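You operate a simulated robot arm through the tools that you are given. There is no shell and no other tool.

The job below is to be done with a simulated robot arm. You get a single attempt, and the scene is never put back.

JOB
Take the brass disc with a hole from the top of the valve stack bench and put it on the bench top before the dryer. Take the cream filter element on the top of the shipping bench and put it away on the ledge of the control cabinet. Put the orange magnet on the top of the shipping bench away on the top of the blue marking bench. Put the yellow tin on the top of the valve stack bench. Open the right drawer of the hose bench, fetch the black bar with a green band and stand it in the drawer bay marked seals, then shut the drawer. Press the white save button of the right console three times. Take the steel bearing with a black shield and put it on top of the grey stepped plug. Pull the left drawer of the hose bench open. Do these in any order. Set down upright: cream filter element, yellow tin, black bar with a green band.

It is judged by the outcome, as a careful person would: the job done as asked, and still so three seconds after it is handed in. It fails if anything else is knocked over, pushed out of place, dropped, spilled or broken. Lids that push on must go on centred and level and be pressed home; caps that screw on are set level and turned clockwise until they are tight.

ROBOT AND FRAMES
A 7-joint arm with a fingered hand on a trunk, on a base that moves. Base frame: it is fixed to the floor where the robot stands at the start and does not move with it; the origin is under the middle of the robot, x ahead of it, y to its left, z up. Readings come in m, rad, newtons and seconds.
It reaches about 1.085 m from its shoulder. Its first joint turns from -2.897 to 2.897 rad. Places, roughly: bench top before the dryer (34x22 cm) [3.96, 0.66, 0.8]; black bar with a green band (2x2x7 cm) [3.4, 4, 0.8]; brass disc with a hole [1.25, 2.5, 0.75]; cream filter element [0.75, 3.75, 0.75]; drawer bay marked Seals [3.3, 3.3, 0.6]; grey stepped plug (6x6x5 cm) [4, 0.8, 0.8]; ledge of the control cabinet (42x15 cm) [-6.16, 7.44, 0.96]; left drawer of the hose bench [3.1, 4, 0.7]; orange magnet (3x3x3 cm) [0.6, 4.7, 0.7]; right drawer of the hose bench [3.3, 3.2, 0.7]; steel bearing with a black shield (4x4x2 cm) [3.8, 1.1, 0.8]; top of the blue marking bench [2.5, 7, 0.8]; top of the valve stack bench [1, 2.9, 0.8]; white save button of the right console [-5.1, 5.4, 1]; yellow tin (6x6x7 cm) [0.8, 4.8, 0.8]. Payload 3.7 kg.
The TCP is the grasp point between the finger pads, 0.025 m short of the fingertips. In the tool frame z runs along the fingers and y along their closing line. The gripper opens to 0.088 m; its body begins 0.029 m behind the TCP. The gripper is a hand of 5 fingers: y runs from the thumb to the fingers, the wrist lies at [-0.013, -0.106, -0.174] in the tool frame, and closing takes about 1.5 s.
Orientation is told as [roll, pitch, yaw] about the base's x, y, z axes, in that order, counted from this pose: with the fingers straight down and the wrist toward the robot, the tool's x, y and z point along [0, 1, 0], [1, 0, 0] and [0, 0, -1] of the base frame.

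CONTROLS
- The arm moves only by the tool step_arm. Its argument "targets" is one flat list of numbers, 7 for each row, row after row: the shift along the base's x, y, z in units of 30 mm (1.0 is 30 mm), then the turn, a rotation vector about the base's x, y, z in units of 4 degrees (1.0 is 4 degrees), then the opening, from 0 (shut) to 1 (fully open). In form: [dx, dy, dz, ax, ay, az, grip, dx, dy, dz, ax, ay, az, grip, ...]. A call has 1 to 20 rows; each row shifts and turns the commanded pose from where the row before left it. A call with a number of a shift or a turn outside -1 to 1 is refused whole. A row lasts 0.2 s, in which the tool goes at most 0.05 m and 0.15 rad; a call with a longer step from one row to the next is refused whole, and so is a gripper value outside its range. Where a pose cannot be reached the arm comes as near as it can. A force on the tool above 40 N (or 10 N above the force at the start of the call, whichever is more), or a blocked arm, ends the call early, and 0.2 s more pass. Each finger travels about 0.108 m/s and halts on what it meets, pressing with about 31 N; the grip force reading is that of the motor and also rises with nothing between the fingers. The clock runs only during rows and for 0.2 s after the last one: add rows that do not move to give the fingers time. The reply holds the time, the measured pose of the TCP, the force on the tool along the base axes, the opening and the grip force, in the units named above and with some noise, with the torque about the TCP (base axes, N m) and any sound that the robot's microphone picked up.
- Cameras (640 x 400 px; columns grow to the right, rows downward): "scene" is now at [0.1852, 0.1947, 1.2887]; the picture's right is [-0.16, -0.99, 0.00], its down [-0.45, 0.07, -0.89] and it looks along [0.88, -0.14, -0.46] (base axes); focal length 294 px, centre (320, 200). "wrist" rides on the gripper at [0.059, -0.079, -0.105] in the tool frame; the picture's right is [-0.73, 0.32, -0.61], its down [-0.62, -0.68, 0.38] and it looks along [-0.29, 0.66, 0.70] (tool axes); focal length 234 px, centre (320, 200).
- camera(camera): a new picture of that camera. No time passes.
- roll_base(legs): drives the robot by 1 to 6 legs, each [ahead, left, turn to the left] in m, m and rad, along the robot's own axes; the way and the turn of a leg run together, so that a leg with both is an arc; at most 1.5 m and 3.142 rad a leg. The arm and the cameras ride along, it lands a little off, and it stops where it bumps. It gives what a move gives.
- preshape(shape): the hand has 5 fingers and takes this shape, open, in about a second: jaw (thumb against the fingers, like two jaws); tri (thumb and two fingers); tip (a fingertip pinch); poke (one finger out to press); point (the index stretched); flat (the hand flat); cup (the hand cupped); fist (a fist). The gripper value then closes the fingers along that shape, each until it touches; the sizes above hold for jaw. It gives what a move gives, with no picture.
- head_to(pan, tilt): turns the head with the scene camera to pan (to the left, within 2.094 rad either way) and tilt (down, from -0.506 to 1.204), counted from straight ahead of the robot. It gives what a move gives.
- locate(camera, pixels): for up to 12 pixels [column, row] of the newest picture of that camera ("zoom" is the newest enlarged one), the place [x, y, z] in the base frame of the surface seen there, good to about 0.003 m, but the place of the scene camera against the robot may be out by one fixed shift of up to 0.025 m in any direction. No time passes.
- zoom(camera, box): a new picture of the part [left, top, right, bottom] of that camera's present view, enlarged. No time passes.
- hand_in(): hands the job in; it is judged then, once.

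Leave the gripper open and the arm clear of the work at the hand-in unless told otherwise.

The tools are called after "Call:" as a command line: name --argument value ..., lists and objects as JSON in quotes. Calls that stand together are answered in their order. step_arm: Moves the arm, as the interface text tells. Its arguments: {"type":"object","properties":{"targets":{"type":"array"}},"required":["targets"]} The other tools are called the same way: preshape (shape) gives the hand a shape; roll_base (legs) drives the base; head_to (pan, tilt) turns the head that bears the scene camera; camera (camera) takes a picture; locate (camera, pixels) gives the place of the surface under pixels of a picture; zoom (camera, box) takes an enlarged picture of a part of a camera's view; hand_in () hands the job in.

At the start:

```text
time_s: 0.0
tcp_pos: [0.7698, -0.1367, 1.0188]
tcp_rot: [0.0, 0.001, -0.001]
wrist_force: [-0.3, 0.3, 0.2]
ft_torque: [-0.03, -0.01, 0.0]
opening: 0.0879
grip_force: 0.1
shape: jaw
robot x, y, heading: [0.0015, 0.0009, -0.0]
head pan, tilt (commanded): [-0.162, 0.476]
```

scene: 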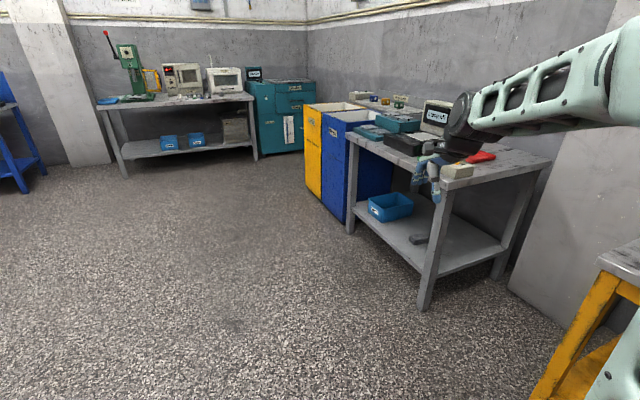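
wrist: 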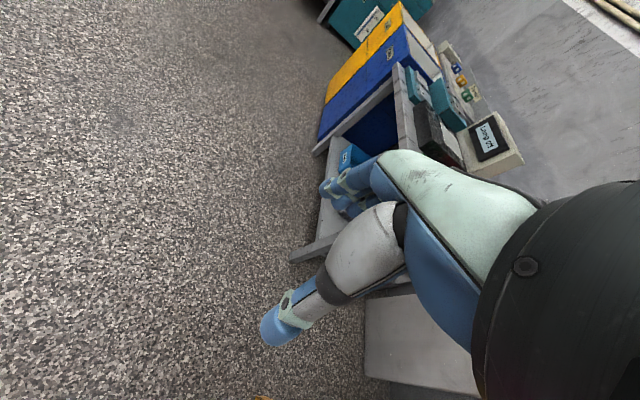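

I see a bench to the right front and a long bench far ahead at the left. First I turn the head around to survey the room before I move anything.

Call:
head_to --pan 1.2 --tilt 0.35

Call:
camera --camera "scene"

```text
time_s: 1.5
tcp_pos: [0.7683, -0.137, 1.0203]
tcp_rot: [0.001, 0.0, 0.001]
wrist_force: [0.1, 0.0, 1.0]
ft_torque: [0.03, -0.05, 0.01]
opening: 0.0877
grip_force: 0.1
shape: jaw
robot x, y, heading: [-0.0024, 0.0001, -0.002]
head pan, tilt (commanded): [1.201, 0.351]
```

```text
taken
```

scene: 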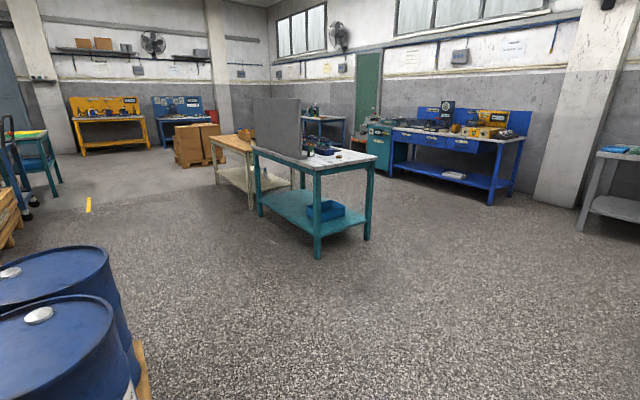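

The teal bench ahead is likely the valve stack bench, with the cream shipping bench behind it and the blue hose bench with drawers to its right. I look further left and back right too.

Call:
head_to --pan 2.09 --tilt 0.3

Call:
camera --camera "scene"

Call:
head_to --pan 0.4 --tilt 0.35

Call:
camera --camera "scene"

```text
time_s: 2.7
tcp_pos: [0.7691, -0.1367, 1.0188]
tcp_rot: [0.002, 0.0, 0.0]
wrist_force: [-0.4, -1.0, 0.1]
ft_torque: [0.0, -0.05, 0.0]
opening: 0.0877
grip_force: 0.0
shape: jaw
robot x, y, heading: [0.0012, -0.0004, 0.002]
head pan, tilt (commanded): [2.089, 0.3]
```

```text
taken
```

scene: 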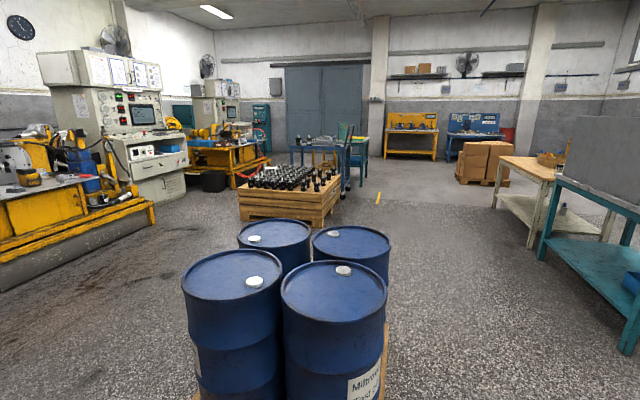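

```text
time_s: 4.4
tcp_pos: [0.7695, -0.1372, 1.0185]
tcp_rot: [-0.002, 0.001, 0.0]
wrist_force: [-0.6, -0.4, -0.2]
ft_torque: [0.0, 0.01, 0.03]
opening: 0.0876
grip_force: 0.0
shape: jaw
robot x, y, heading: [-0.0008, 0.0014, 0.0]
head pan, tilt (commanded): [0.4, 0.351]
```

```text
taken
```

scene: 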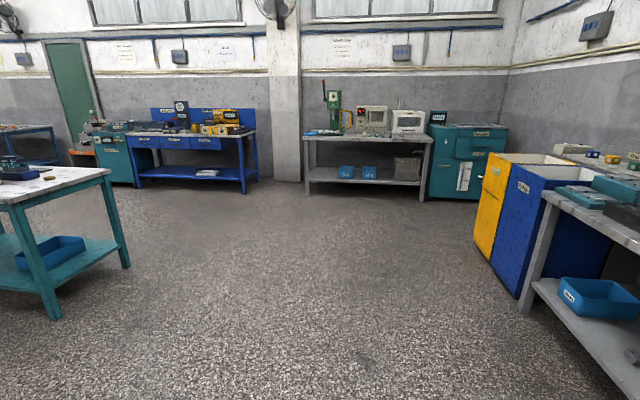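

Let me enlarge the grey bench (cols 300-440) and the blue hose bench (cols 130-265) for layout, and take surface positions.

Call:
zoom --camera "scene" --box '[290, 70, 450, 170]'

Call:
zoom --camera "scene" --box '[110, 80, 270, 180]'

Call:
locate --camera "scene" --pixels '[[306, 138], [431, 141], [304, 195], [424, 200], [135, 130], [248, 135], [132, 186], [243, 194], [110, 172], [60, 318], [128, 268], [100, 178]]'

```text
4.00 times, centred on (370, 120) of scene
```

zoom: 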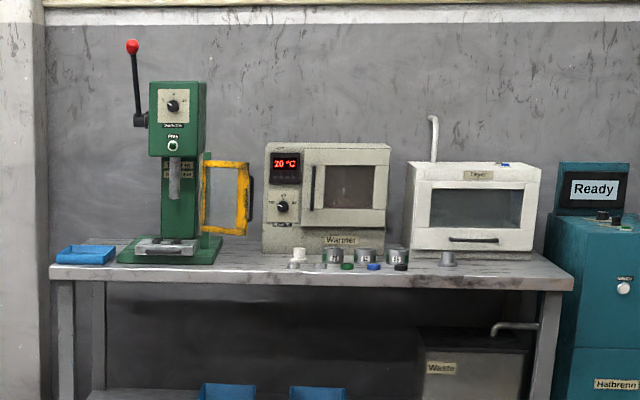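

```text
4.00 times, centred on (190, 130) of scene
```

zoom: 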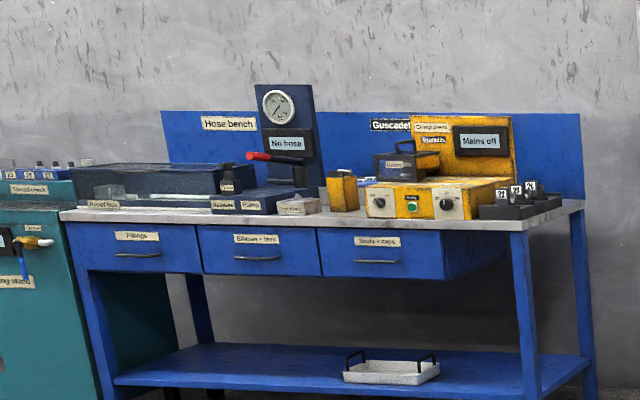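

```text
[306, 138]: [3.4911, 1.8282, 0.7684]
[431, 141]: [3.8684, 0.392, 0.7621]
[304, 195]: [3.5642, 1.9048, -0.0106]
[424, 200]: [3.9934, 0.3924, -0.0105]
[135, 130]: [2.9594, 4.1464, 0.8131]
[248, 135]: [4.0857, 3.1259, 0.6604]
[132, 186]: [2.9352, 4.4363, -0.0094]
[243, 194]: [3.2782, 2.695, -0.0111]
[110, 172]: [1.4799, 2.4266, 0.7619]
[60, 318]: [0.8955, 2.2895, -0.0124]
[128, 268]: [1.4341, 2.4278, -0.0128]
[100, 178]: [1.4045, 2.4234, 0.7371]
```

The hose bench has three drawers: Fittings (left), Elbows + tees, Seals + caps (right). The dryer bench has small parts at zoom row 260. Now I look at the valve stack bench in detail.

Call:
head_to --pan 1.15 --tilt 0.25

Call:
camera --camera "scene"

Call:
zoom --camera "scene" --box '[200, 90, 400, 215]'

```text
time_s: 5.5
tcp_pos: [0.7681, -0.1373, 1.0179]
tcp_rot: [0.001, 0.001, 0.001]
wrist_force: [0.2, -0.5, -0.4]
ft_torque: [-0.01, 0.0, 0.0]
opening: 0.0876
grip_force: 0.0
shape: jaw
robot x, y, heading: [0.0, -0.0018, 0.001]
head pan, tilt (commanded): [1.15, 0.25]
```

```text
taken
```

scene: 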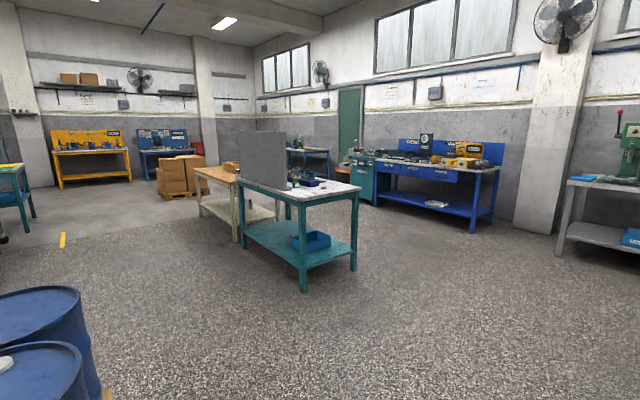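

```text
3.20 times, centred on (300, 152) of scene
```

zoom: 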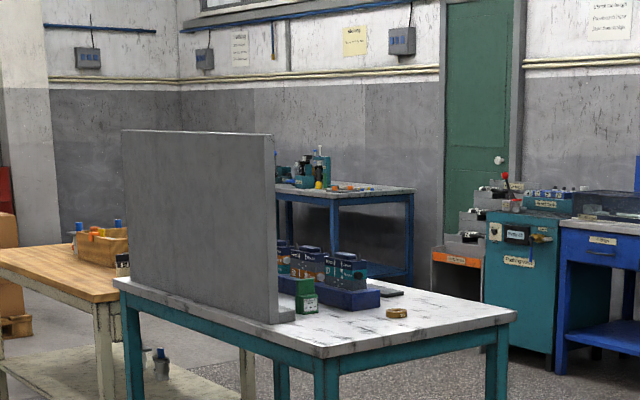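

I see the brass disc at zoom pixel (397, 313) on the near corner of the valve stack bench, with a board standing along the left side. I measure it and the bench corners.

Call:
locate --camera "zoom" --pixels '[[397, 311], [398, 318], [515, 314], [320, 352], [115, 280], [400, 290], [345, 300], [306, 300], [285, 312], [50, 270], [100, 290], [265, 200]]'

```text
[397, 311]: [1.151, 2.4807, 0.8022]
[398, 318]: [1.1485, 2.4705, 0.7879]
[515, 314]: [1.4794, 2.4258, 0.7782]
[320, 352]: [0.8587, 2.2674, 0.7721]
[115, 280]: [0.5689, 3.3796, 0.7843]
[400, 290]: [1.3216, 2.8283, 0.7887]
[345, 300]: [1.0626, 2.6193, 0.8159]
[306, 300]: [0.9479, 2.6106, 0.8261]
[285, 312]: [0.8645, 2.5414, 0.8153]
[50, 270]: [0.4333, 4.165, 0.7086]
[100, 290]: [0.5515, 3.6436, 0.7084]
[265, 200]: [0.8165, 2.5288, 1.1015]
```

The disc sits at about [1.15, 2.48, 0.79], and the bench's near end runs about 14 degrees off the x axis. I drive diagonally over open floor to about (1.18, 1.2), then turn left to face the bench end.

Call:
roll_base --legs '[[1.18, 0.0, 0.0], [0.0, 1.15, 0.0], [0.0, 0.0, 1.75]]'

Call:
head_to --pan -0.1 --tilt 0.45

Call:
camera --camera "scene"

```text
time_s: 21.2
tcp_pos: [1.213, 1.9287, 1.0184]
tcp_rot: [0.001, 0.0, 1.725]
wrist_force: [0.3, 0.2, 0.1]
ft_torque: [0.0, -0.01, 0.0]
opening: 0.0877
grip_force: 0.1
shape: jaw
robot x, y, heading: [1.1935, 1.1486, 1.729]
head pan, tilt (commanded): [1.15, 0.25]
```

```text
time_s: 22.6
tcp_pos: [1.2131, 1.9278, 1.0192]
tcp_rot: [-0.001, 0.0, 1.725]
wrist_force: [0.1, -0.7, 0.0]
ft_torque: [-0.04, 0.0, 0.0]
opening: 0.0877
grip_force: 0.0
shape: jaw
robot x, y, heading: [1.1936, 1.1451, 1.723]
head pan, tilt (commanded): [-0.099, 0.45]
```

```text
taken
```

scene: 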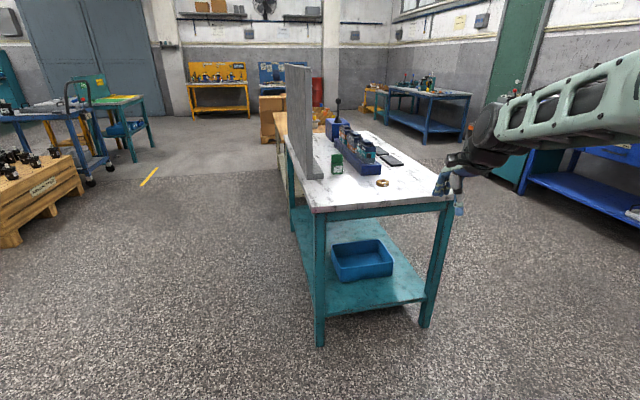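

The robot is now about 1.2 m before the bench end; the disc shows at (383, 183). I enlarge it and measure again, also measuring my own hand to calibrate the scene camera's shift.

Call:
zoom --camera "scene" --box '[280, 110, 480, 235]'

Call:
locate --camera "scene" --pixels '[[383, 180], [383, 187], [316, 212], [452, 199], [320, 345], [426, 325], [350, 170], [393, 160], [337, 160], [310, 178]]'

```text
3.20 times, centred on (380, 172) of scene
```

zoom: 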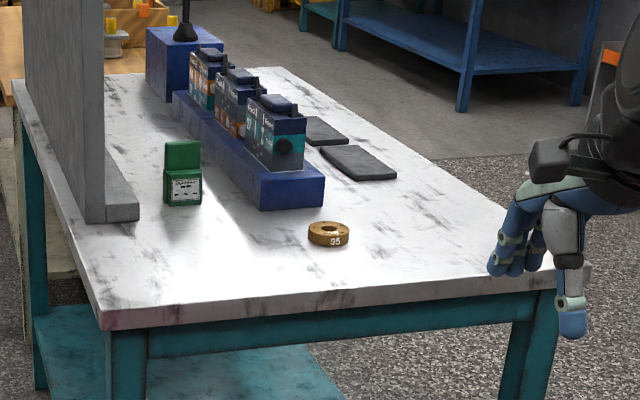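

```text
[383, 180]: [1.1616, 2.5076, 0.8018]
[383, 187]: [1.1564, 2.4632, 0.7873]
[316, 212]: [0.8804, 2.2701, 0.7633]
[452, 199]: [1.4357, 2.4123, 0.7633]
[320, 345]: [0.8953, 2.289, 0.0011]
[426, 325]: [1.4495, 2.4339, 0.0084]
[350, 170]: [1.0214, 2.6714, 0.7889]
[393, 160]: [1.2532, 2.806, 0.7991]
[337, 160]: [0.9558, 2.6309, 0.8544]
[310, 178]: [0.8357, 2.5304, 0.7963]
```

The disc is about 5.5 cm wide and 1.6 cm high, and clear space surrounds it. I check what the wrist camera sees, as it has no fixed shift.

Call:
camera --camera "wrist"

```text
taken
```

wrist: 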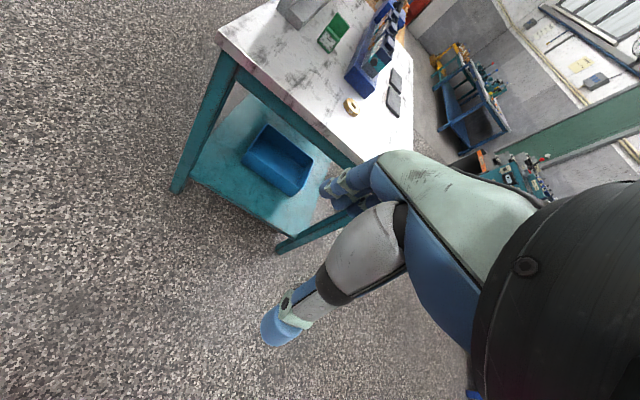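

The wrist camera sees the disc at (351, 107), the green box at (330, 33) and the bench corner at (222, 35). I locate those with the wrist camera to compare with the scene camera.

Call:
zoom --camera "wrist" --box '[300, 60, 428, 140]'

Call:
locate --camera "wrist" --pixels '[[351, 107], [346, 104], [356, 101], [320, 100], [223, 38], [330, 33], [358, 160]]'

```text
5.00 times, centred on (364, 100) of wrist
```

zoom: 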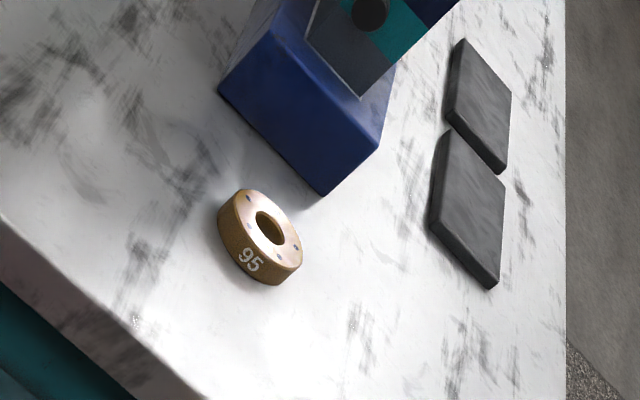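

```text
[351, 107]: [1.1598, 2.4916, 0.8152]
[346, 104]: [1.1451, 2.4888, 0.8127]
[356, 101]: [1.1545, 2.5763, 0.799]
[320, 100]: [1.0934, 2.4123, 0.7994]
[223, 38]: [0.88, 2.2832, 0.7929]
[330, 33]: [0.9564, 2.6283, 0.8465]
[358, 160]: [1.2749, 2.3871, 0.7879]
```

The wrist camera puts the bench top at z≈0.799 while the scene camera gave 0.787. I measure the disc's rim and faces in the zoomed wrist picture.

Call:
locate --camera "zoom" --pixels '[[243, 193], [298, 262], [245, 222], [285, 212], [274, 268], [262, 195], [299, 240], [200, 260], [310, 270], [256, 250]]'

```text
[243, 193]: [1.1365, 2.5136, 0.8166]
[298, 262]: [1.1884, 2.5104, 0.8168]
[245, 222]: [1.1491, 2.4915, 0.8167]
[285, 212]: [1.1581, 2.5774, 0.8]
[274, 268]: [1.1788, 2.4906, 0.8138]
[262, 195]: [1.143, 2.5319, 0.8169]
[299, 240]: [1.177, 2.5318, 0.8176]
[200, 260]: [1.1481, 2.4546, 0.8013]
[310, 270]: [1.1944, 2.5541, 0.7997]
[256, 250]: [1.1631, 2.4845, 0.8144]
```

The disc centre is about (1.162, 2.511), top z 0.817, diameter about 5.3 cm. I measure the nearest parts of the valve stack behind it to choose the hand's turn.

Call:
locate --camera "zoom" --pixels '[[322, 192], [322, 150], [375, 145], [225, 88], [280, 45], [330, 60], [360, 60], [440, 200], [455, 50]]'

```text
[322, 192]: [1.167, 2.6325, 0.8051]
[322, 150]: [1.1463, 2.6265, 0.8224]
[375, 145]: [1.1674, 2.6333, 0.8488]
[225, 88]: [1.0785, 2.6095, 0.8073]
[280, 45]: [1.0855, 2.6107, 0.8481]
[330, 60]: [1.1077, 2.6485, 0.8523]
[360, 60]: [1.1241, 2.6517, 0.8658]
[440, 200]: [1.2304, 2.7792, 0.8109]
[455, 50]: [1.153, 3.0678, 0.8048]
```

There are 9 cm free between disc and stack, so the fingers can go in there. I roll forward 0.55 m so the hand hovers just short of the disc.

Call:
roll_base --legs '[[0.55, -0.03, 0.0]]'

Call:
camera --camera "scene"

Call:
camera --camera "wrist"

```text
time_s: 25.8
tcp_pos: [1.1521, 2.4657, 1.0191]
tcp_rot: [-0.001, 0.002, 1.731]
wrist_force: [0.0, 0.3, 0.0]
ft_torque: [0.01, -0.01, 0.03]
opening: 0.0876
grip_force: 0.0
shape: jaw
robot x, y, heading: [1.139, 1.6861, 1.73]
head pan, tilt (commanded): [-0.099, 0.45]
```

```text
taken
```

scene: 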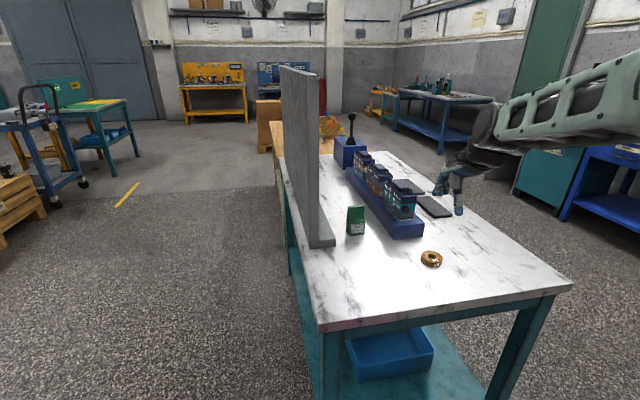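

```text
taken
```

wrist: 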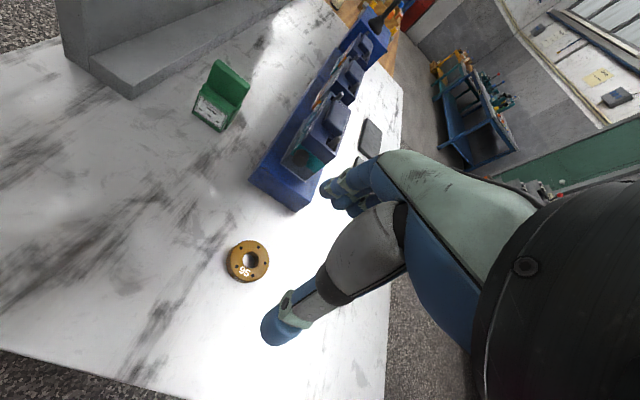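

Now both cameras see the disc: scene (431, 258), wrist (248, 261). I locate the same points with both.

Call:
locate --camera "wrist" --pixels '[[248, 242], [230, 260], [267, 260], [247, 279], [234, 248], [262, 274], [210, 300], [300, 210], [222, 62], [275, 330]]'

Call:
locate --camera "scene" --pixels '[[422, 257], [441, 257], [431, 251], [431, 265], [431, 269], [400, 270], [456, 210], [436, 188], [571, 288]]'

```text
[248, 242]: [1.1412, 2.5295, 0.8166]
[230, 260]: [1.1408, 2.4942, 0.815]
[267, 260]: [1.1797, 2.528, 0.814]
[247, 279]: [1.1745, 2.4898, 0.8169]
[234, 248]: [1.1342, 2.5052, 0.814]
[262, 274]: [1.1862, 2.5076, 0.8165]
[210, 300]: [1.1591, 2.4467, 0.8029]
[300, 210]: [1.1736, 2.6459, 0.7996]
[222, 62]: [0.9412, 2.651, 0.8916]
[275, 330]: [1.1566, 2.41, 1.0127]
```

```text
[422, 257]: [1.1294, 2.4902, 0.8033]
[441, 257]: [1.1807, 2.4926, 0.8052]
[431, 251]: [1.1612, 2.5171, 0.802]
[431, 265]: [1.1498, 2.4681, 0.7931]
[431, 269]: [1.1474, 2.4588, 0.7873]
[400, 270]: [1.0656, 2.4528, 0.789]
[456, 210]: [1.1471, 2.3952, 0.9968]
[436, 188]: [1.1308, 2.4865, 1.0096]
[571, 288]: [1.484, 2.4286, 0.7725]
```

True disc centre (wrist camera) is (1.160, 2.509); the scene camera reads about (-0.005, -0.018, -0.013) off. I move over the disc with the hand open and go down to about z 0.86 to check.

Call:
step_arm --targets '[0.27, 0.7, 0, 0, 0, 0, 1, 0, 0.74, 0, 0, 0, 0, 1, 0, 0, -1, 0, 0, 0, 1, 0, 0, -1, 0, 0, 0, 1, 0, 0, -1, 0, 0, 0, 1, 0, 0, -1, 0, 0, 0, 1, 0, 0, -1, 0, 0, 0, 1, 0, 0, 0, 0, 0, 0, 1]'

Call:
camera --camera "wrist"

Call:
zoom --camera "scene" --box '[340, 140, 500, 300]'

```text
time_s: 27.6
tcp_pos: [1.1618, 2.5105, 0.8691]
tcp_rot: [0.002, 0.0, 1.732]
wrist_force: [0.0, -0.2, -0.7]
ft_torque: [-0.02, -0.03, 0.02]
opening: 0.0877
grip_force: 0.1
shape: jaw
robot x, y, heading: [1.1386, 1.6839, 1.732]
head pan, tilt (commanded): [-0.099, 0.45]
```

```text
taken
```

wrist: 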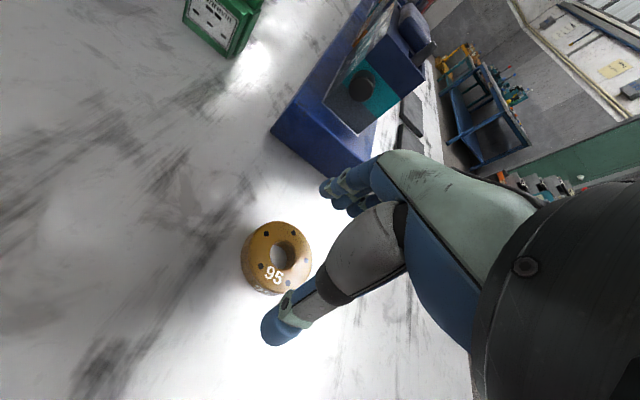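

```text
2.50 times, centred on (420, 220) of scene
```

zoom: 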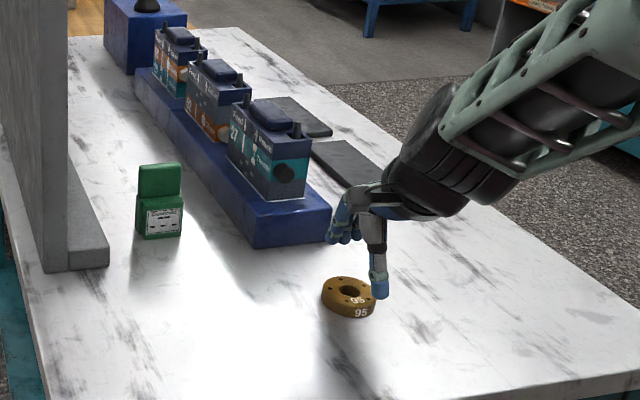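

The TCP is right over the disc (1.1618, 2.5105). I go down another 39 mm so the fingertips sit just over the bench top, then close.

Call:
step_arm --targets '[0, 0, -0.65, 0, 0, 0, 1, 0, 0, -0.6, 0, 0, 0, 1, 0, 0, 0, 0, 0, 0, 1]'

Call:
zoom --camera "scene" --box '[380, 190, 480, 290]'

```text
time_s: 28.4
tcp_pos: [1.1613, 2.5111, 0.8324]
tcp_rot: [-0.001, 0.0, 1.731]
wrist_force: [-0.9, 0.3, 0.2]
ft_torque: [-0.01, 0.0, 0.01]
opening: 0.0877
grip_force: 0.1
shape: jaw
robot x, y, heading: [1.1407, 1.6881, 1.73]
head pan, tilt (commanded): [-0.099, 0.45]
```

```text
4.00 times, centred on (430, 240) of scene
```

zoom: 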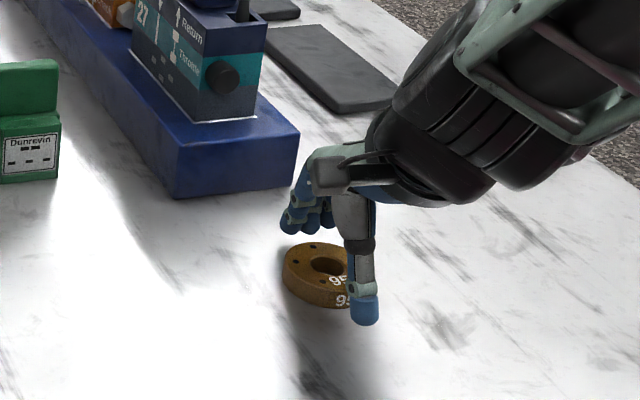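

The thumb is before the disc and the fingers behind it. I close the hand, with waiting rows for the fingers.

Call:
step_arm --targets '[0, 0, 0, 0, 0, 0, 0, 0, 0, 0, 0, 0, 0, 0, 0, 0, 0, 0, 0, 0, 0, 0, 0, 0, 0, 0, 0, 0, 0, 0, 0, 0, 0, 0, 0, 0, 0, 0, 0, 0, 0, 0, 0, 0, 0, 0, 0, 0, 0]'

Call:
camera --camera "wrist"

Call:
zoom --camera "scene" --box '[380, 190, 480, 290]'

```text
time_s: 30.0
tcp_pos: [1.1611, 2.5102, 0.8316]
tcp_rot: [0.0, 0.001, 1.732]
wrist_force: [0.1, -1.0, -0.3]
ft_torque: [0.01, 0.01, 0.04]
opening: 0.0462
grip_force: 30.9
shape: jaw
robot x, y, heading: [1.1381, 1.6832, 1.728]
head pan, tilt (commanded): [-0.099, 0.45]
```

```text
taken
```

wrist: 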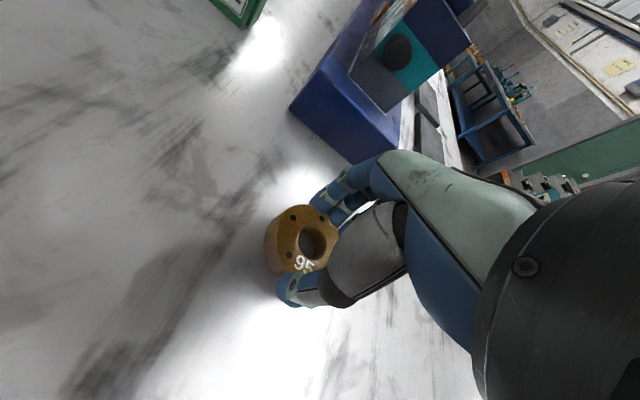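

```text
4.00 times, centred on (430, 240) of scene
```

zoom: 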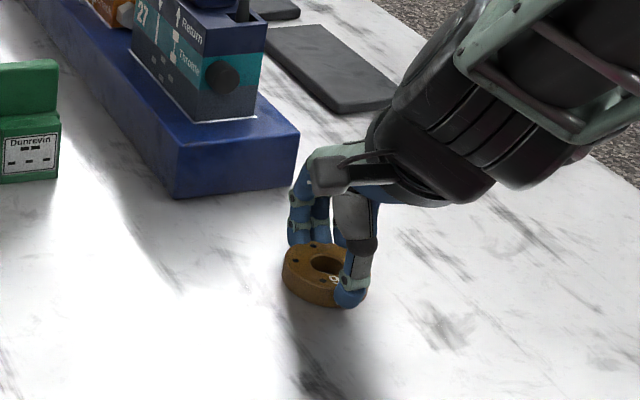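

The hand halted at 46 mm opening with 31 N, so it seems to hold the disc. I lift straight up and look.

Call:
step_arm --targets '[0, 0, 0.5, 0, 0, 0, 0, 0, 0, 1, 0, 0, 0, 0, 0, 0, 1, 0, 0, 0, 0, 0, 0, 1, 0, 0, 0, 0, 0, 0, 1, 0, 0, 0, 0, 0, 0, 1, 0, 0, 0, 0, 0, 0, 0.8, 0, 0, 0, 0, 0, 0, 0, 0, 0, 0, 0]'

Call:
camera --camera "wrist"

Call:
camera --camera "scene"

```text
time_s: 31.8
tcp_pos: [1.1607, 2.5102, 1.0219]
tcp_rot: [0.0, 0.001, 1.731]
wrist_force: [-0.6, -0.4, -2.1]
ft_torque: [-0.01, -0.01, 0.0]
opening: 0.0464
grip_force: 30.7
shape: jaw
robot x, y, heading: [1.1399, 1.6874, 1.733]
head pan, tilt (commanded): [-0.099, 0.45]
```

```text
taken
```

wrist: 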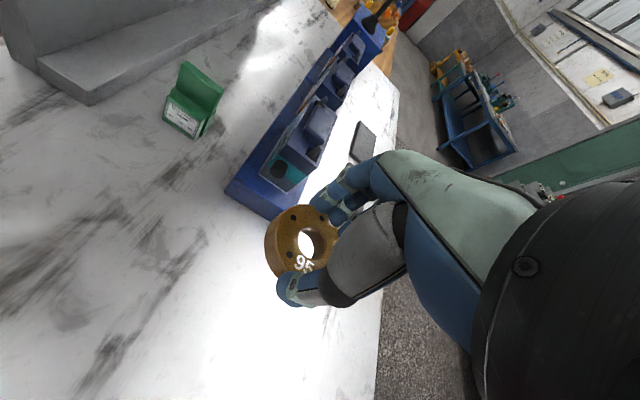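

```text
taken
```

scene: 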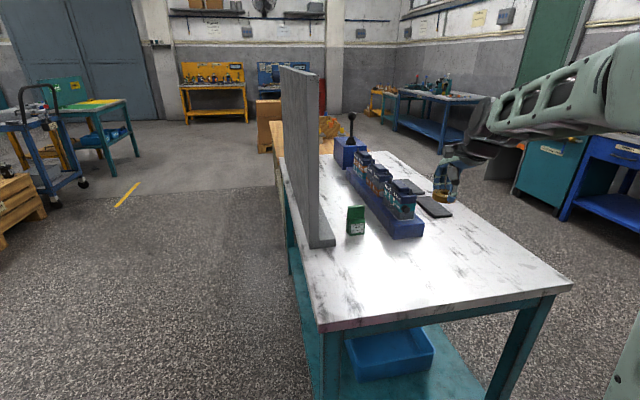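

The disc is held and lifted clear. I back away 0.6 m, turn right to face the dryer bench (heading about 0.26), and drive over the open floor to about (2.6, 0.75) for a look.

Call:
roll_base --legs '[[-0.6, 0.0, 0.0], [0.0, 0.0, -1.47], [1.228, -0.676, 0.0]]'

Call:
head_to --pan -0.1 --tilt 0.35

Call:
camera --camera "scene"

Call:
camera --camera "wrist"

```text
time_s: 45.4
tcp_pos: [3.4303, 0.8548, 1.0211]
tcp_rot: [0.001, 0.0, 0.279]
wrist_force: [-0.3, 0.1, -2.8]
ft_torque: [-0.01, 0.04, 0.0]
opening: 0.0459
grip_force: 31.1
shape: jaw
robot x, y, heading: [2.6083, 0.7776, 0.276]
head pan, tilt (commanded): [-0.099, 0.45]
```

```text
time_s: 46.0
tcp_pos: [3.4313, 0.8549, 1.0227]
tcp_rot: [-0.001, 0.002, 0.277]
wrist_force: [0.2, 0.3, -2.6]
ft_torque: [0.02, -0.02, 0.03]
opening: 0.0457
grip_force: 30.7
shape: jaw
robot x, y, heading: [2.608, 0.7829, 0.279]
head pan, tilt (commanded): [-0.099, 0.351]
```

```text
taken
```

scene: 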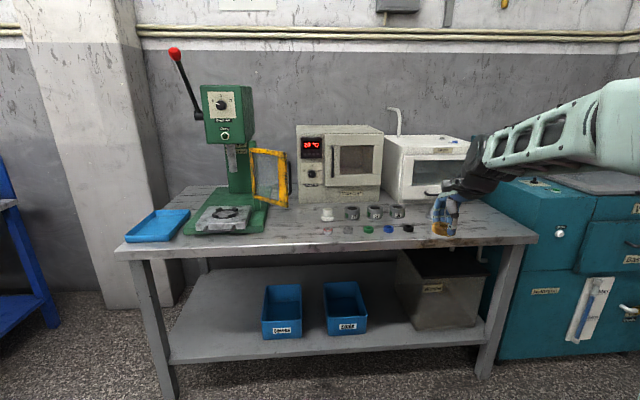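

```text
taken
```

wrist: 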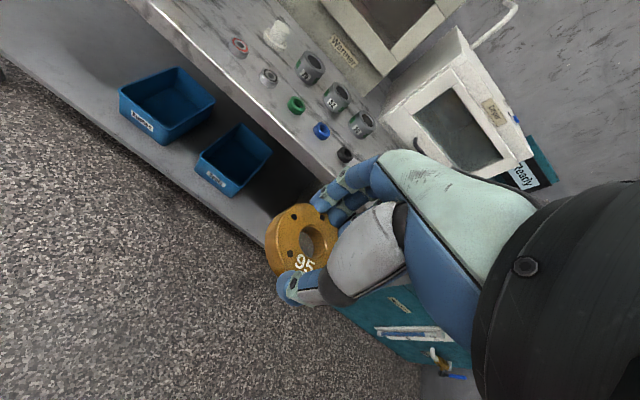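

The bench is clear in view: press, warmer, dryer, small parts in two rows. I enlarge both views to identify the bearing, the plug and the space before the dryer.

Call:
zoom --camera "wrist" --box '[210, 0, 402, 170]'

Call:
zoom --camera "scene" --box '[300, 160, 500, 260]'

```text
2.35 times, centred on (306, 85) of wrist
```

zoom: 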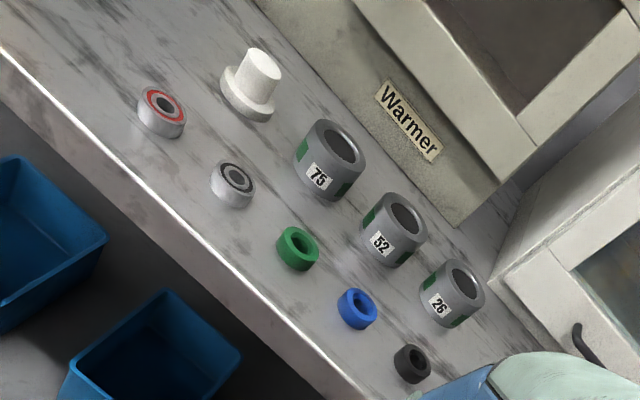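

```text
3.20 times, centred on (400, 210) of scene
```

zoom: 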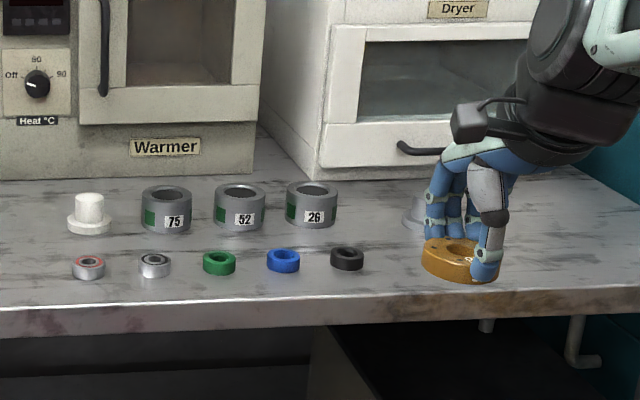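

The black-shield bearing is at zoom (155, 265) with a red-shield one to its left; the grey stepped plug is at (415, 218) before the dryer, partly behind my hand. I measure these.

Call:
locate --camera "zoom" --pixels '[[155, 258], [155, 273], [347, 255], [312, 190], [413, 215], [410, 228], [330, 178], [440, 178], [560, 290], [330, 310], [600, 230], [240, 280]]'

Call:
locate --camera "wrist" --pixels '[[269, 74], [268, 80], [345, 152], [362, 120], [296, 99], [321, 130], [240, 110], [430, 150], [370, 110]]'

```text
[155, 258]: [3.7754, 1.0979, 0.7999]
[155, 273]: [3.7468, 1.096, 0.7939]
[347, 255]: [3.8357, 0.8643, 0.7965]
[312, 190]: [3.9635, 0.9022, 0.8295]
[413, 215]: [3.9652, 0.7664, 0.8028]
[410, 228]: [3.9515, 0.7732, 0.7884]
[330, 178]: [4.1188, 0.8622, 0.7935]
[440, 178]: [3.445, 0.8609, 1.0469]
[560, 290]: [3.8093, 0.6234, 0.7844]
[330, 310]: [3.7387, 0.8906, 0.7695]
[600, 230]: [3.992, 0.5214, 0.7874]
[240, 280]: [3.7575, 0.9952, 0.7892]
```

```text
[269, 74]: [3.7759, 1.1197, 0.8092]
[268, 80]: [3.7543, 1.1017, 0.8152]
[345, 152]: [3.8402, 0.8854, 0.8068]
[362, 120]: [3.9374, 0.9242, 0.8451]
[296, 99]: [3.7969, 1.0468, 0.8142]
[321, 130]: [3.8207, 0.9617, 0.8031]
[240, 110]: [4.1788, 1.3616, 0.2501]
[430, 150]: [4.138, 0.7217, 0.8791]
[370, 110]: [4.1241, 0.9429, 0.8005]
```

The wrist camera gives the bench top at z≈0.80; the plug stands near (3.98, 0.78). I'll set the disc to the right of it, about (3.96, 0.625). I roll forward 0.43 m and right 0.36 m.

Call:
roll_base --legs '[[0.43, -0.36, 0.0]]'

Call:
camera --camera "scene"

Call:
camera --camera "wrist"

```text
time_s: 49.2
tcp_pos: [3.9403, 0.6173, 1.0233]
tcp_rot: [0.0, -0.001, 0.274]
wrist_force: [0.7, -0.3, -2.5]
ft_torque: [0.0, -0.01, 0.01]
opening: 0.0455
grip_force: 30.4
shape: jaw
robot x, y, heading: [3.1215, 0.5448, 0.273]
head pan, tilt (commanded): [-0.099, 0.351]
```

```text
taken
```

scene: 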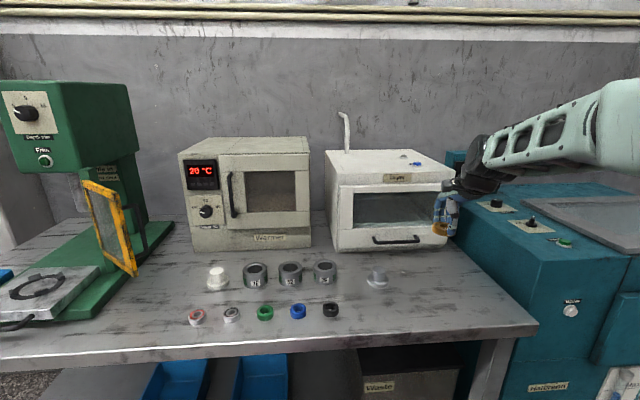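

```text
taken
```

wrist: 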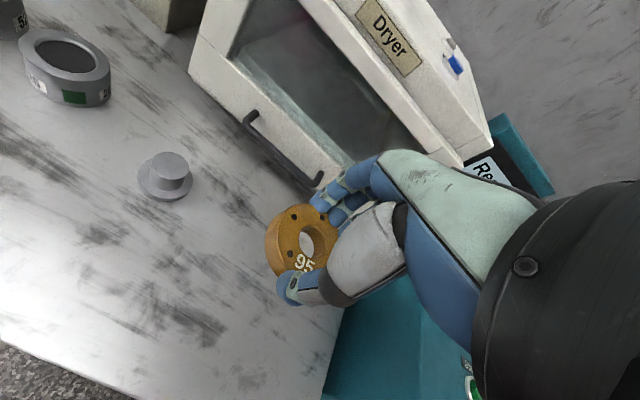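

Both cameras see the plug (scene (377, 278), wrist (168, 172)). I measure plug, bench top and dryer handle with the wrist camera, and the plug with the scene camera.

Call:
locate --camera "wrist" --pixels '[[171, 160], [155, 163], [188, 160], [170, 153], [170, 168], [140, 185], [192, 185], [165, 200], [230, 240], [260, 140], [200, 300], [315, 185]]'

Call:
locate --camera "scene" --pixels '[[377, 272], [377, 284], [369, 281], [386, 281], [231, 313], [330, 306], [400, 300], [400, 239]]'

```text
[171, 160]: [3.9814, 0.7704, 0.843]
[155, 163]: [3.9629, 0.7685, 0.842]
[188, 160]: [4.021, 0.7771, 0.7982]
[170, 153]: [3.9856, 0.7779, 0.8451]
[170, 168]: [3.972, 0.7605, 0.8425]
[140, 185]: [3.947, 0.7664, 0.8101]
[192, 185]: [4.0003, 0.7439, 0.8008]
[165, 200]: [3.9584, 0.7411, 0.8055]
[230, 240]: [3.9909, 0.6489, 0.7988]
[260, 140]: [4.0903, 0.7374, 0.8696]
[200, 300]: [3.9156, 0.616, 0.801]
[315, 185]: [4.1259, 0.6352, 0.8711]
```

```text
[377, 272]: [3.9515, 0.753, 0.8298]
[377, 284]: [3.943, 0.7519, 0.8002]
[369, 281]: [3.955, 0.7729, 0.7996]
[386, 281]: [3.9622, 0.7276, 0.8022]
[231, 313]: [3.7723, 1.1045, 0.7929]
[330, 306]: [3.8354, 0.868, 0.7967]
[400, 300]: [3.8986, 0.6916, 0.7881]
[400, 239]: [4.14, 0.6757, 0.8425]
```

Bench top is at 0.80 here as well; the disc's underside hangs 0.032 below the TCP. I lower to z≈0.834 at (3.96, 0.625).

Call:
step_arm --targets '[0.66, 0.26, 0, 0, 0, 0, 0, 0, 0, -1, 0, 0, 0, 0, 0, 0, -1, 0, 0, 0, 0, 0, 0, -1, 0, 0, 0, 0, 0, 0, -1, 0, 0, 0, 0, 0, 0, -1, 0, 0, 0, 0, 0, 0, -0.8, 0, 0, 0, 0, 0, 0, -0.3, 0, 0, 0, 0, 0, 0, -0.15, 0, 0, 0, 0, 0, 0, 0, 0, 0, 0, 0]'

Call:
camera --camera "wrist"

Call:
zoom --camera "scene" --box '[360, 180, 520, 300]'

```text
time_s: 51.4
tcp_pos: [3.9619, 0.6252, 0.8345]
tcp_rot: [0.001, 0.002, 0.274]
wrist_force: [-0.5, 0.4, -2.8]
ft_torque: [0.0, -0.01, -0.01]
opening: 0.0453
grip_force: 31.0
shape: jaw
robot x, y, heading: [3.1173, 0.5438, 0.272]
head pan, tilt (commanded): [-0.099, 0.351]
```

```text
taken
```

wrist: 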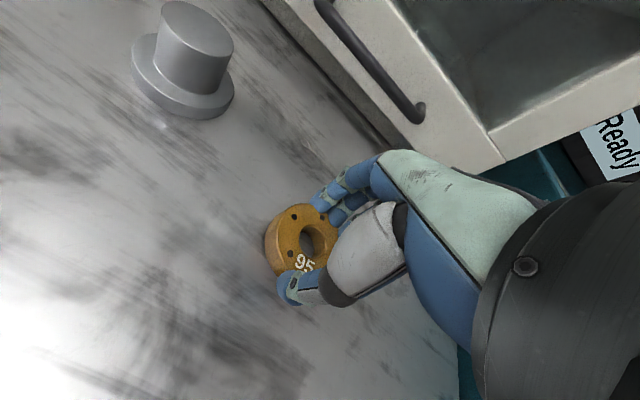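

```text
3.33 times, centred on (440, 240) of scene
```

zoom: 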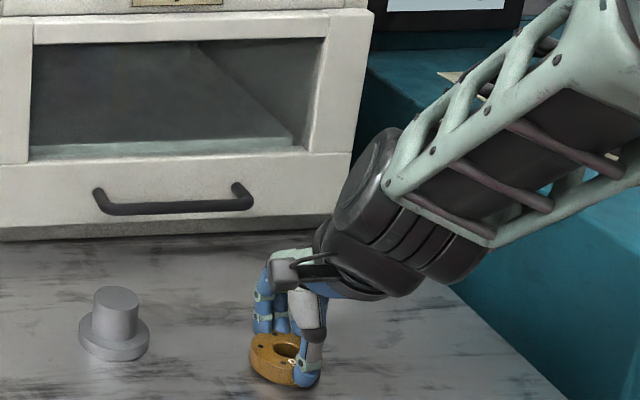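

The disc hovers just over the top with no contact yet. I lower in 1 mm steps.

Call:
step_arm --targets '[0, 0, -0.04, 0, 0, 0, 0, 0, 0, -0.04, 0, 0, 0, 0, 0, 0, 0, 0, 0, 0, 0]'

```text
time_s: 52.2
tcp_pos: [3.9605, 0.625, 0.8322]
tcp_rot: [-0.001, -0.002, 0.276]
wrist_force: [0.6, 0.9, 5.4]
ft_torque: [-0.03, -0.17, 0.03]
opening: 0.0457
grip_force: 31.1
shape: jaw
robot x, y, heading: [3.1187, 0.5466, 0.271]
head pan, tilt (commanded): [-0.099, 0.351]
```

Force rose to +5.4 N, so the disc rests on the bench top. I open the hand and then lift away.

Call:
step_arm --targets '[0, 0, 0, 0, 0, 0, 0.5, 0, 0, 0, 0, 0, 0, 1, 0, 0, 0, 0, 0, 0, 1, 0, 0, 0, 0, 0, 0, 1, 0, 0, 0, 0, 0, 0, 1, 0, 0, 0, 0, 0, 0, 1]'

Call:
camera --camera "wrist"

```text
time_s: 53.6
tcp_pos: [3.9611, 0.6238, 0.8322]
tcp_rot: [0.001, 0.0, 0.274]
wrist_force: [0.3, -0.1, -0.5]
ft_torque: [-0.01, -0.02, 0.0]
opening: 0.0877
grip_force: 0.0
shape: jaw
robot x, y, heading: [3.1201, 0.5476, 0.277]
head pan, tilt (commanded): [-0.099, 0.351]
```

```text
taken
```

wrist: 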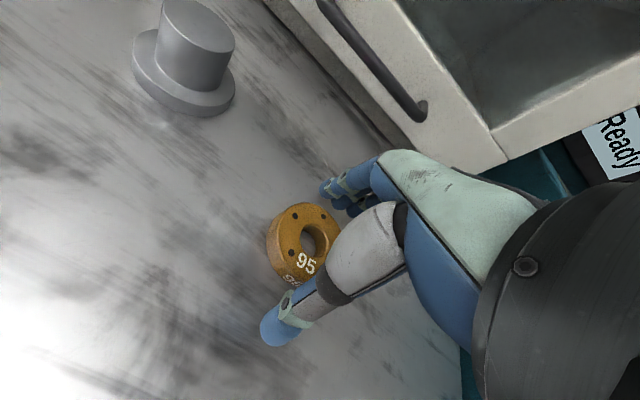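

The disc stands free on the bench. I lift straight up to z≈1.0 and look at it and the plug.

Call:
step_arm --targets '[0, 0, 0.5, 0, 0, 0, 1, 0, 0, 1, 0, 0, 0, 1, 0, 0, 1, 0, 0, 0, 1, 0, 0, 1, 0, 0, 0, 1, 0, 0, 1, 0, 0, 0, 1, 0, 0, 0, 0, 0, 0, 1]'

Call:
camera --camera "wrist"

Call:
camera --camera "scene"

```text
time_s: 55.0
tcp_pos: [3.9599, 0.6257, 0.9672]
tcp_rot: [-0.001, -0.001, 0.274]
wrist_force: [-0.6, 0.0, -0.4]
ft_torque: [0.02, -0.04, -0.03]
opening: 0.0877
grip_force: 0.1
shape: jaw
robot x, y, heading: [3.1167, 0.5489, 0.276]
head pan, tilt (commanded): [-0.099, 0.351]
```

```text
taken
```

wrist: 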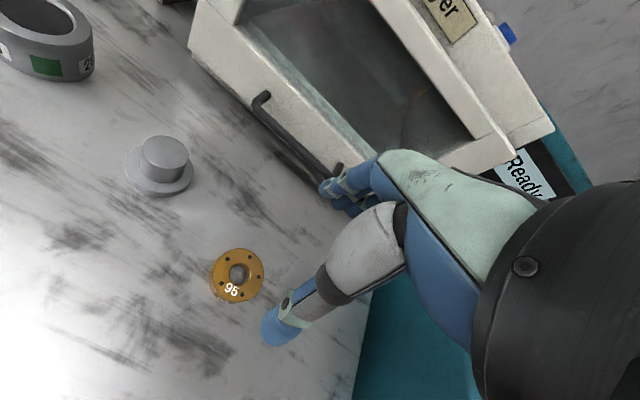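

```text
taken
```

scene: 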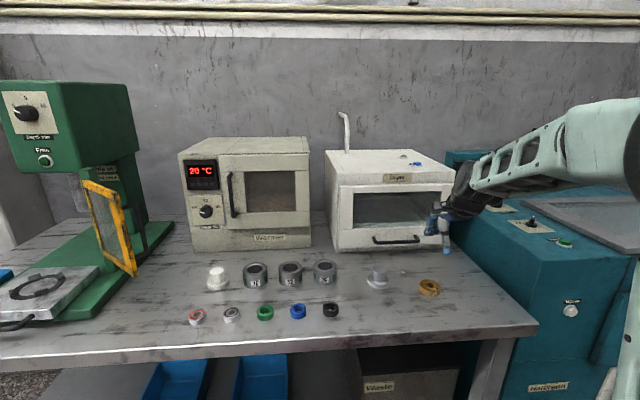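

The disc lies before the dryer. Now I measure the plug's boss precisely in an enlarged wrist picture.

Call:
zoom --camera "wrist" --box '[96, 110, 224, 210]'

```text
4.00 times, centred on (160, 160) of wrist
```

zoom: 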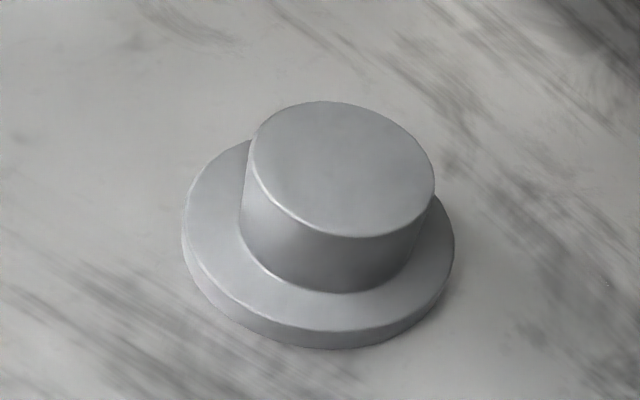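

Call:
locate --camera "zoom" --pixels '[[256, 150], [430, 195], [325, 105], [365, 233], [275, 120], [410, 222], [345, 170], [200, 270], [445, 230], [320, 325], [215, 190], [560, 300]]'

```text
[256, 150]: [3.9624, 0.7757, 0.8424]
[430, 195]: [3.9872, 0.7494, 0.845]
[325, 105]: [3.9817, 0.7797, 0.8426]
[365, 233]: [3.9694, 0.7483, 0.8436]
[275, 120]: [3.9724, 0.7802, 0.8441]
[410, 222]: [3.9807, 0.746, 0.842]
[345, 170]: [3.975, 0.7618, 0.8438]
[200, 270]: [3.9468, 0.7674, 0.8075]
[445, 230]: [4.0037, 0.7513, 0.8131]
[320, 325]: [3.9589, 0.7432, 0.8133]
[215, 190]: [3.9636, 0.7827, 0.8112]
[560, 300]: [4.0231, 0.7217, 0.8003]
```

Plug boss centre is (3.9755, 0.7633), top z 0.8435, 3.6 cm wide. Next the bearing near (3.77, 1.11). I roll left 0.32 m, which brings both the bearing and the plug into easy reach.

Call:
roll_base --legs '[[-0.03, 0.32, 0.0]]'

Call:
step_arm --targets '[-0.6, 0.8, 0.3, 0, 0, 0, 1, -0.6, 0.8, 0.3, 0, 0, 0, 1, -0.6, 0.8, 0, 0, 0, 0, 1, 0, 0, 0, 0, 0, 0, 1]'

Call:
camera --camera "wrist"

Call:
camera --camera "scene"

```text
time_s: 57.2
tcp_pos: [3.8441, 0.9299, 0.9666]
tcp_rot: [-0.001, 0.0, 0.274]
wrist_force: [-0.6, 0.0, -0.7]
ft_torque: [0.02, 0.01, 0.03]
opening: 0.0878
grip_force: 0.2
shape: jaw
robot x, y, heading: [3.001, 0.8478, 0.27]
head pan, tilt (commanded): [-0.099, 0.351]
```

```text
time_s: 58.2
tcp_pos: [3.7882, 1.0014, 0.9849]
tcp_rot: [0.0, -0.002, 0.271]
wrist_force: [0.5, -0.9, -1.1]
ft_torque: [0.01, 0.02, 0.0]
opening: 0.0878
grip_force: 0.0
shape: jaw
robot x, y, heading: [3.0041, 0.8484, 0.274]
head pan, tilt (commanded): [-0.099, 0.351]
```

```text
taken
```

wrist: 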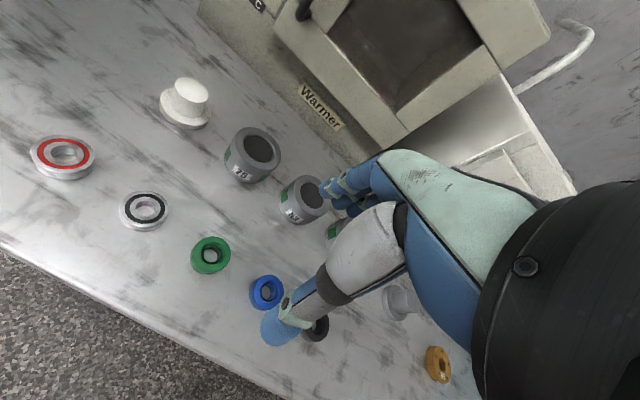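

```text
taken
```

scene: 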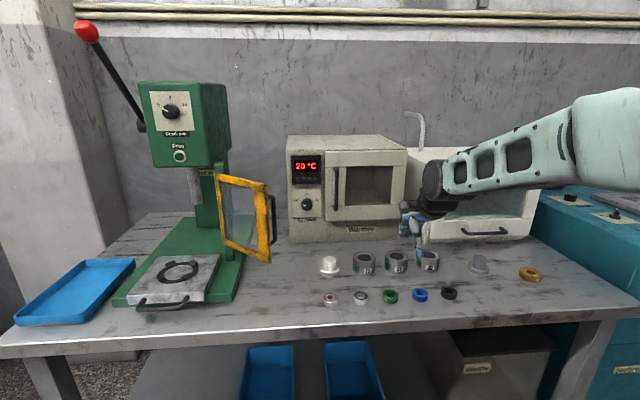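

The black-shield bearing shows at wrist pixel (145, 208), with the green ring at (210, 255) and the red-shield one at (62, 155). I enlarge and measure.

Call:
zoom --camera "wrist" --box '[81, 160, 209, 260]'

Call:
locate --camera "wrist" --pixels '[[190, 255], [230, 245], [210, 238], [62, 140], [95, 155], [32, 158], [241, 160], [170, 260]]'

```text
4.00 times, centred on (145, 210) of wrist
```

zoom: 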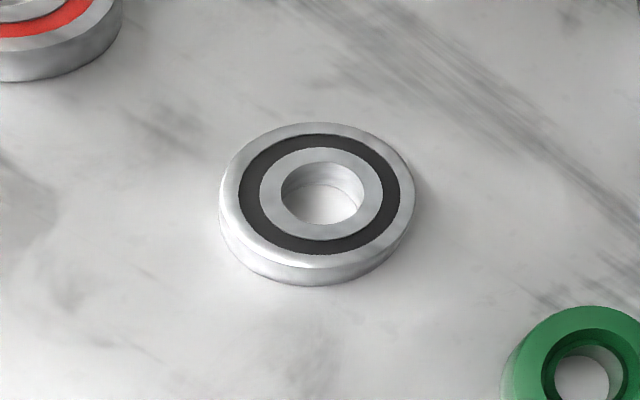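

```text
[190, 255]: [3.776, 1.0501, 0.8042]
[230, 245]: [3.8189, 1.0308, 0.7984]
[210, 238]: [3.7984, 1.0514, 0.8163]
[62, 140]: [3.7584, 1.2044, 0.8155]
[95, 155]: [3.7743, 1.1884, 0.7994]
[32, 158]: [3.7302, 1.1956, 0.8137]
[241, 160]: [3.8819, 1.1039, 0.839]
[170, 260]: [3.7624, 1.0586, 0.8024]
```

Call:
locate --camera "zoom" --pixels '[[228, 195], [408, 195], [320, 128], [320, 258], [255, 150], [385, 240], [262, 248], [375, 145], [320, 278], [450, 250]]'

```text
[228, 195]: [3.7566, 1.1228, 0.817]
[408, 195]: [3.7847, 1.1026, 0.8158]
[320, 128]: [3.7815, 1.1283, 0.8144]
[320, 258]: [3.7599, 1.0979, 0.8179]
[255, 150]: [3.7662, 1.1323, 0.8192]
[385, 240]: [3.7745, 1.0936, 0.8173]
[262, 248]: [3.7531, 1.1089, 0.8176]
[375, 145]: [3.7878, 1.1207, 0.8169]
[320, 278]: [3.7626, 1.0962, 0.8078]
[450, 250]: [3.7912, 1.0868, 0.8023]
```

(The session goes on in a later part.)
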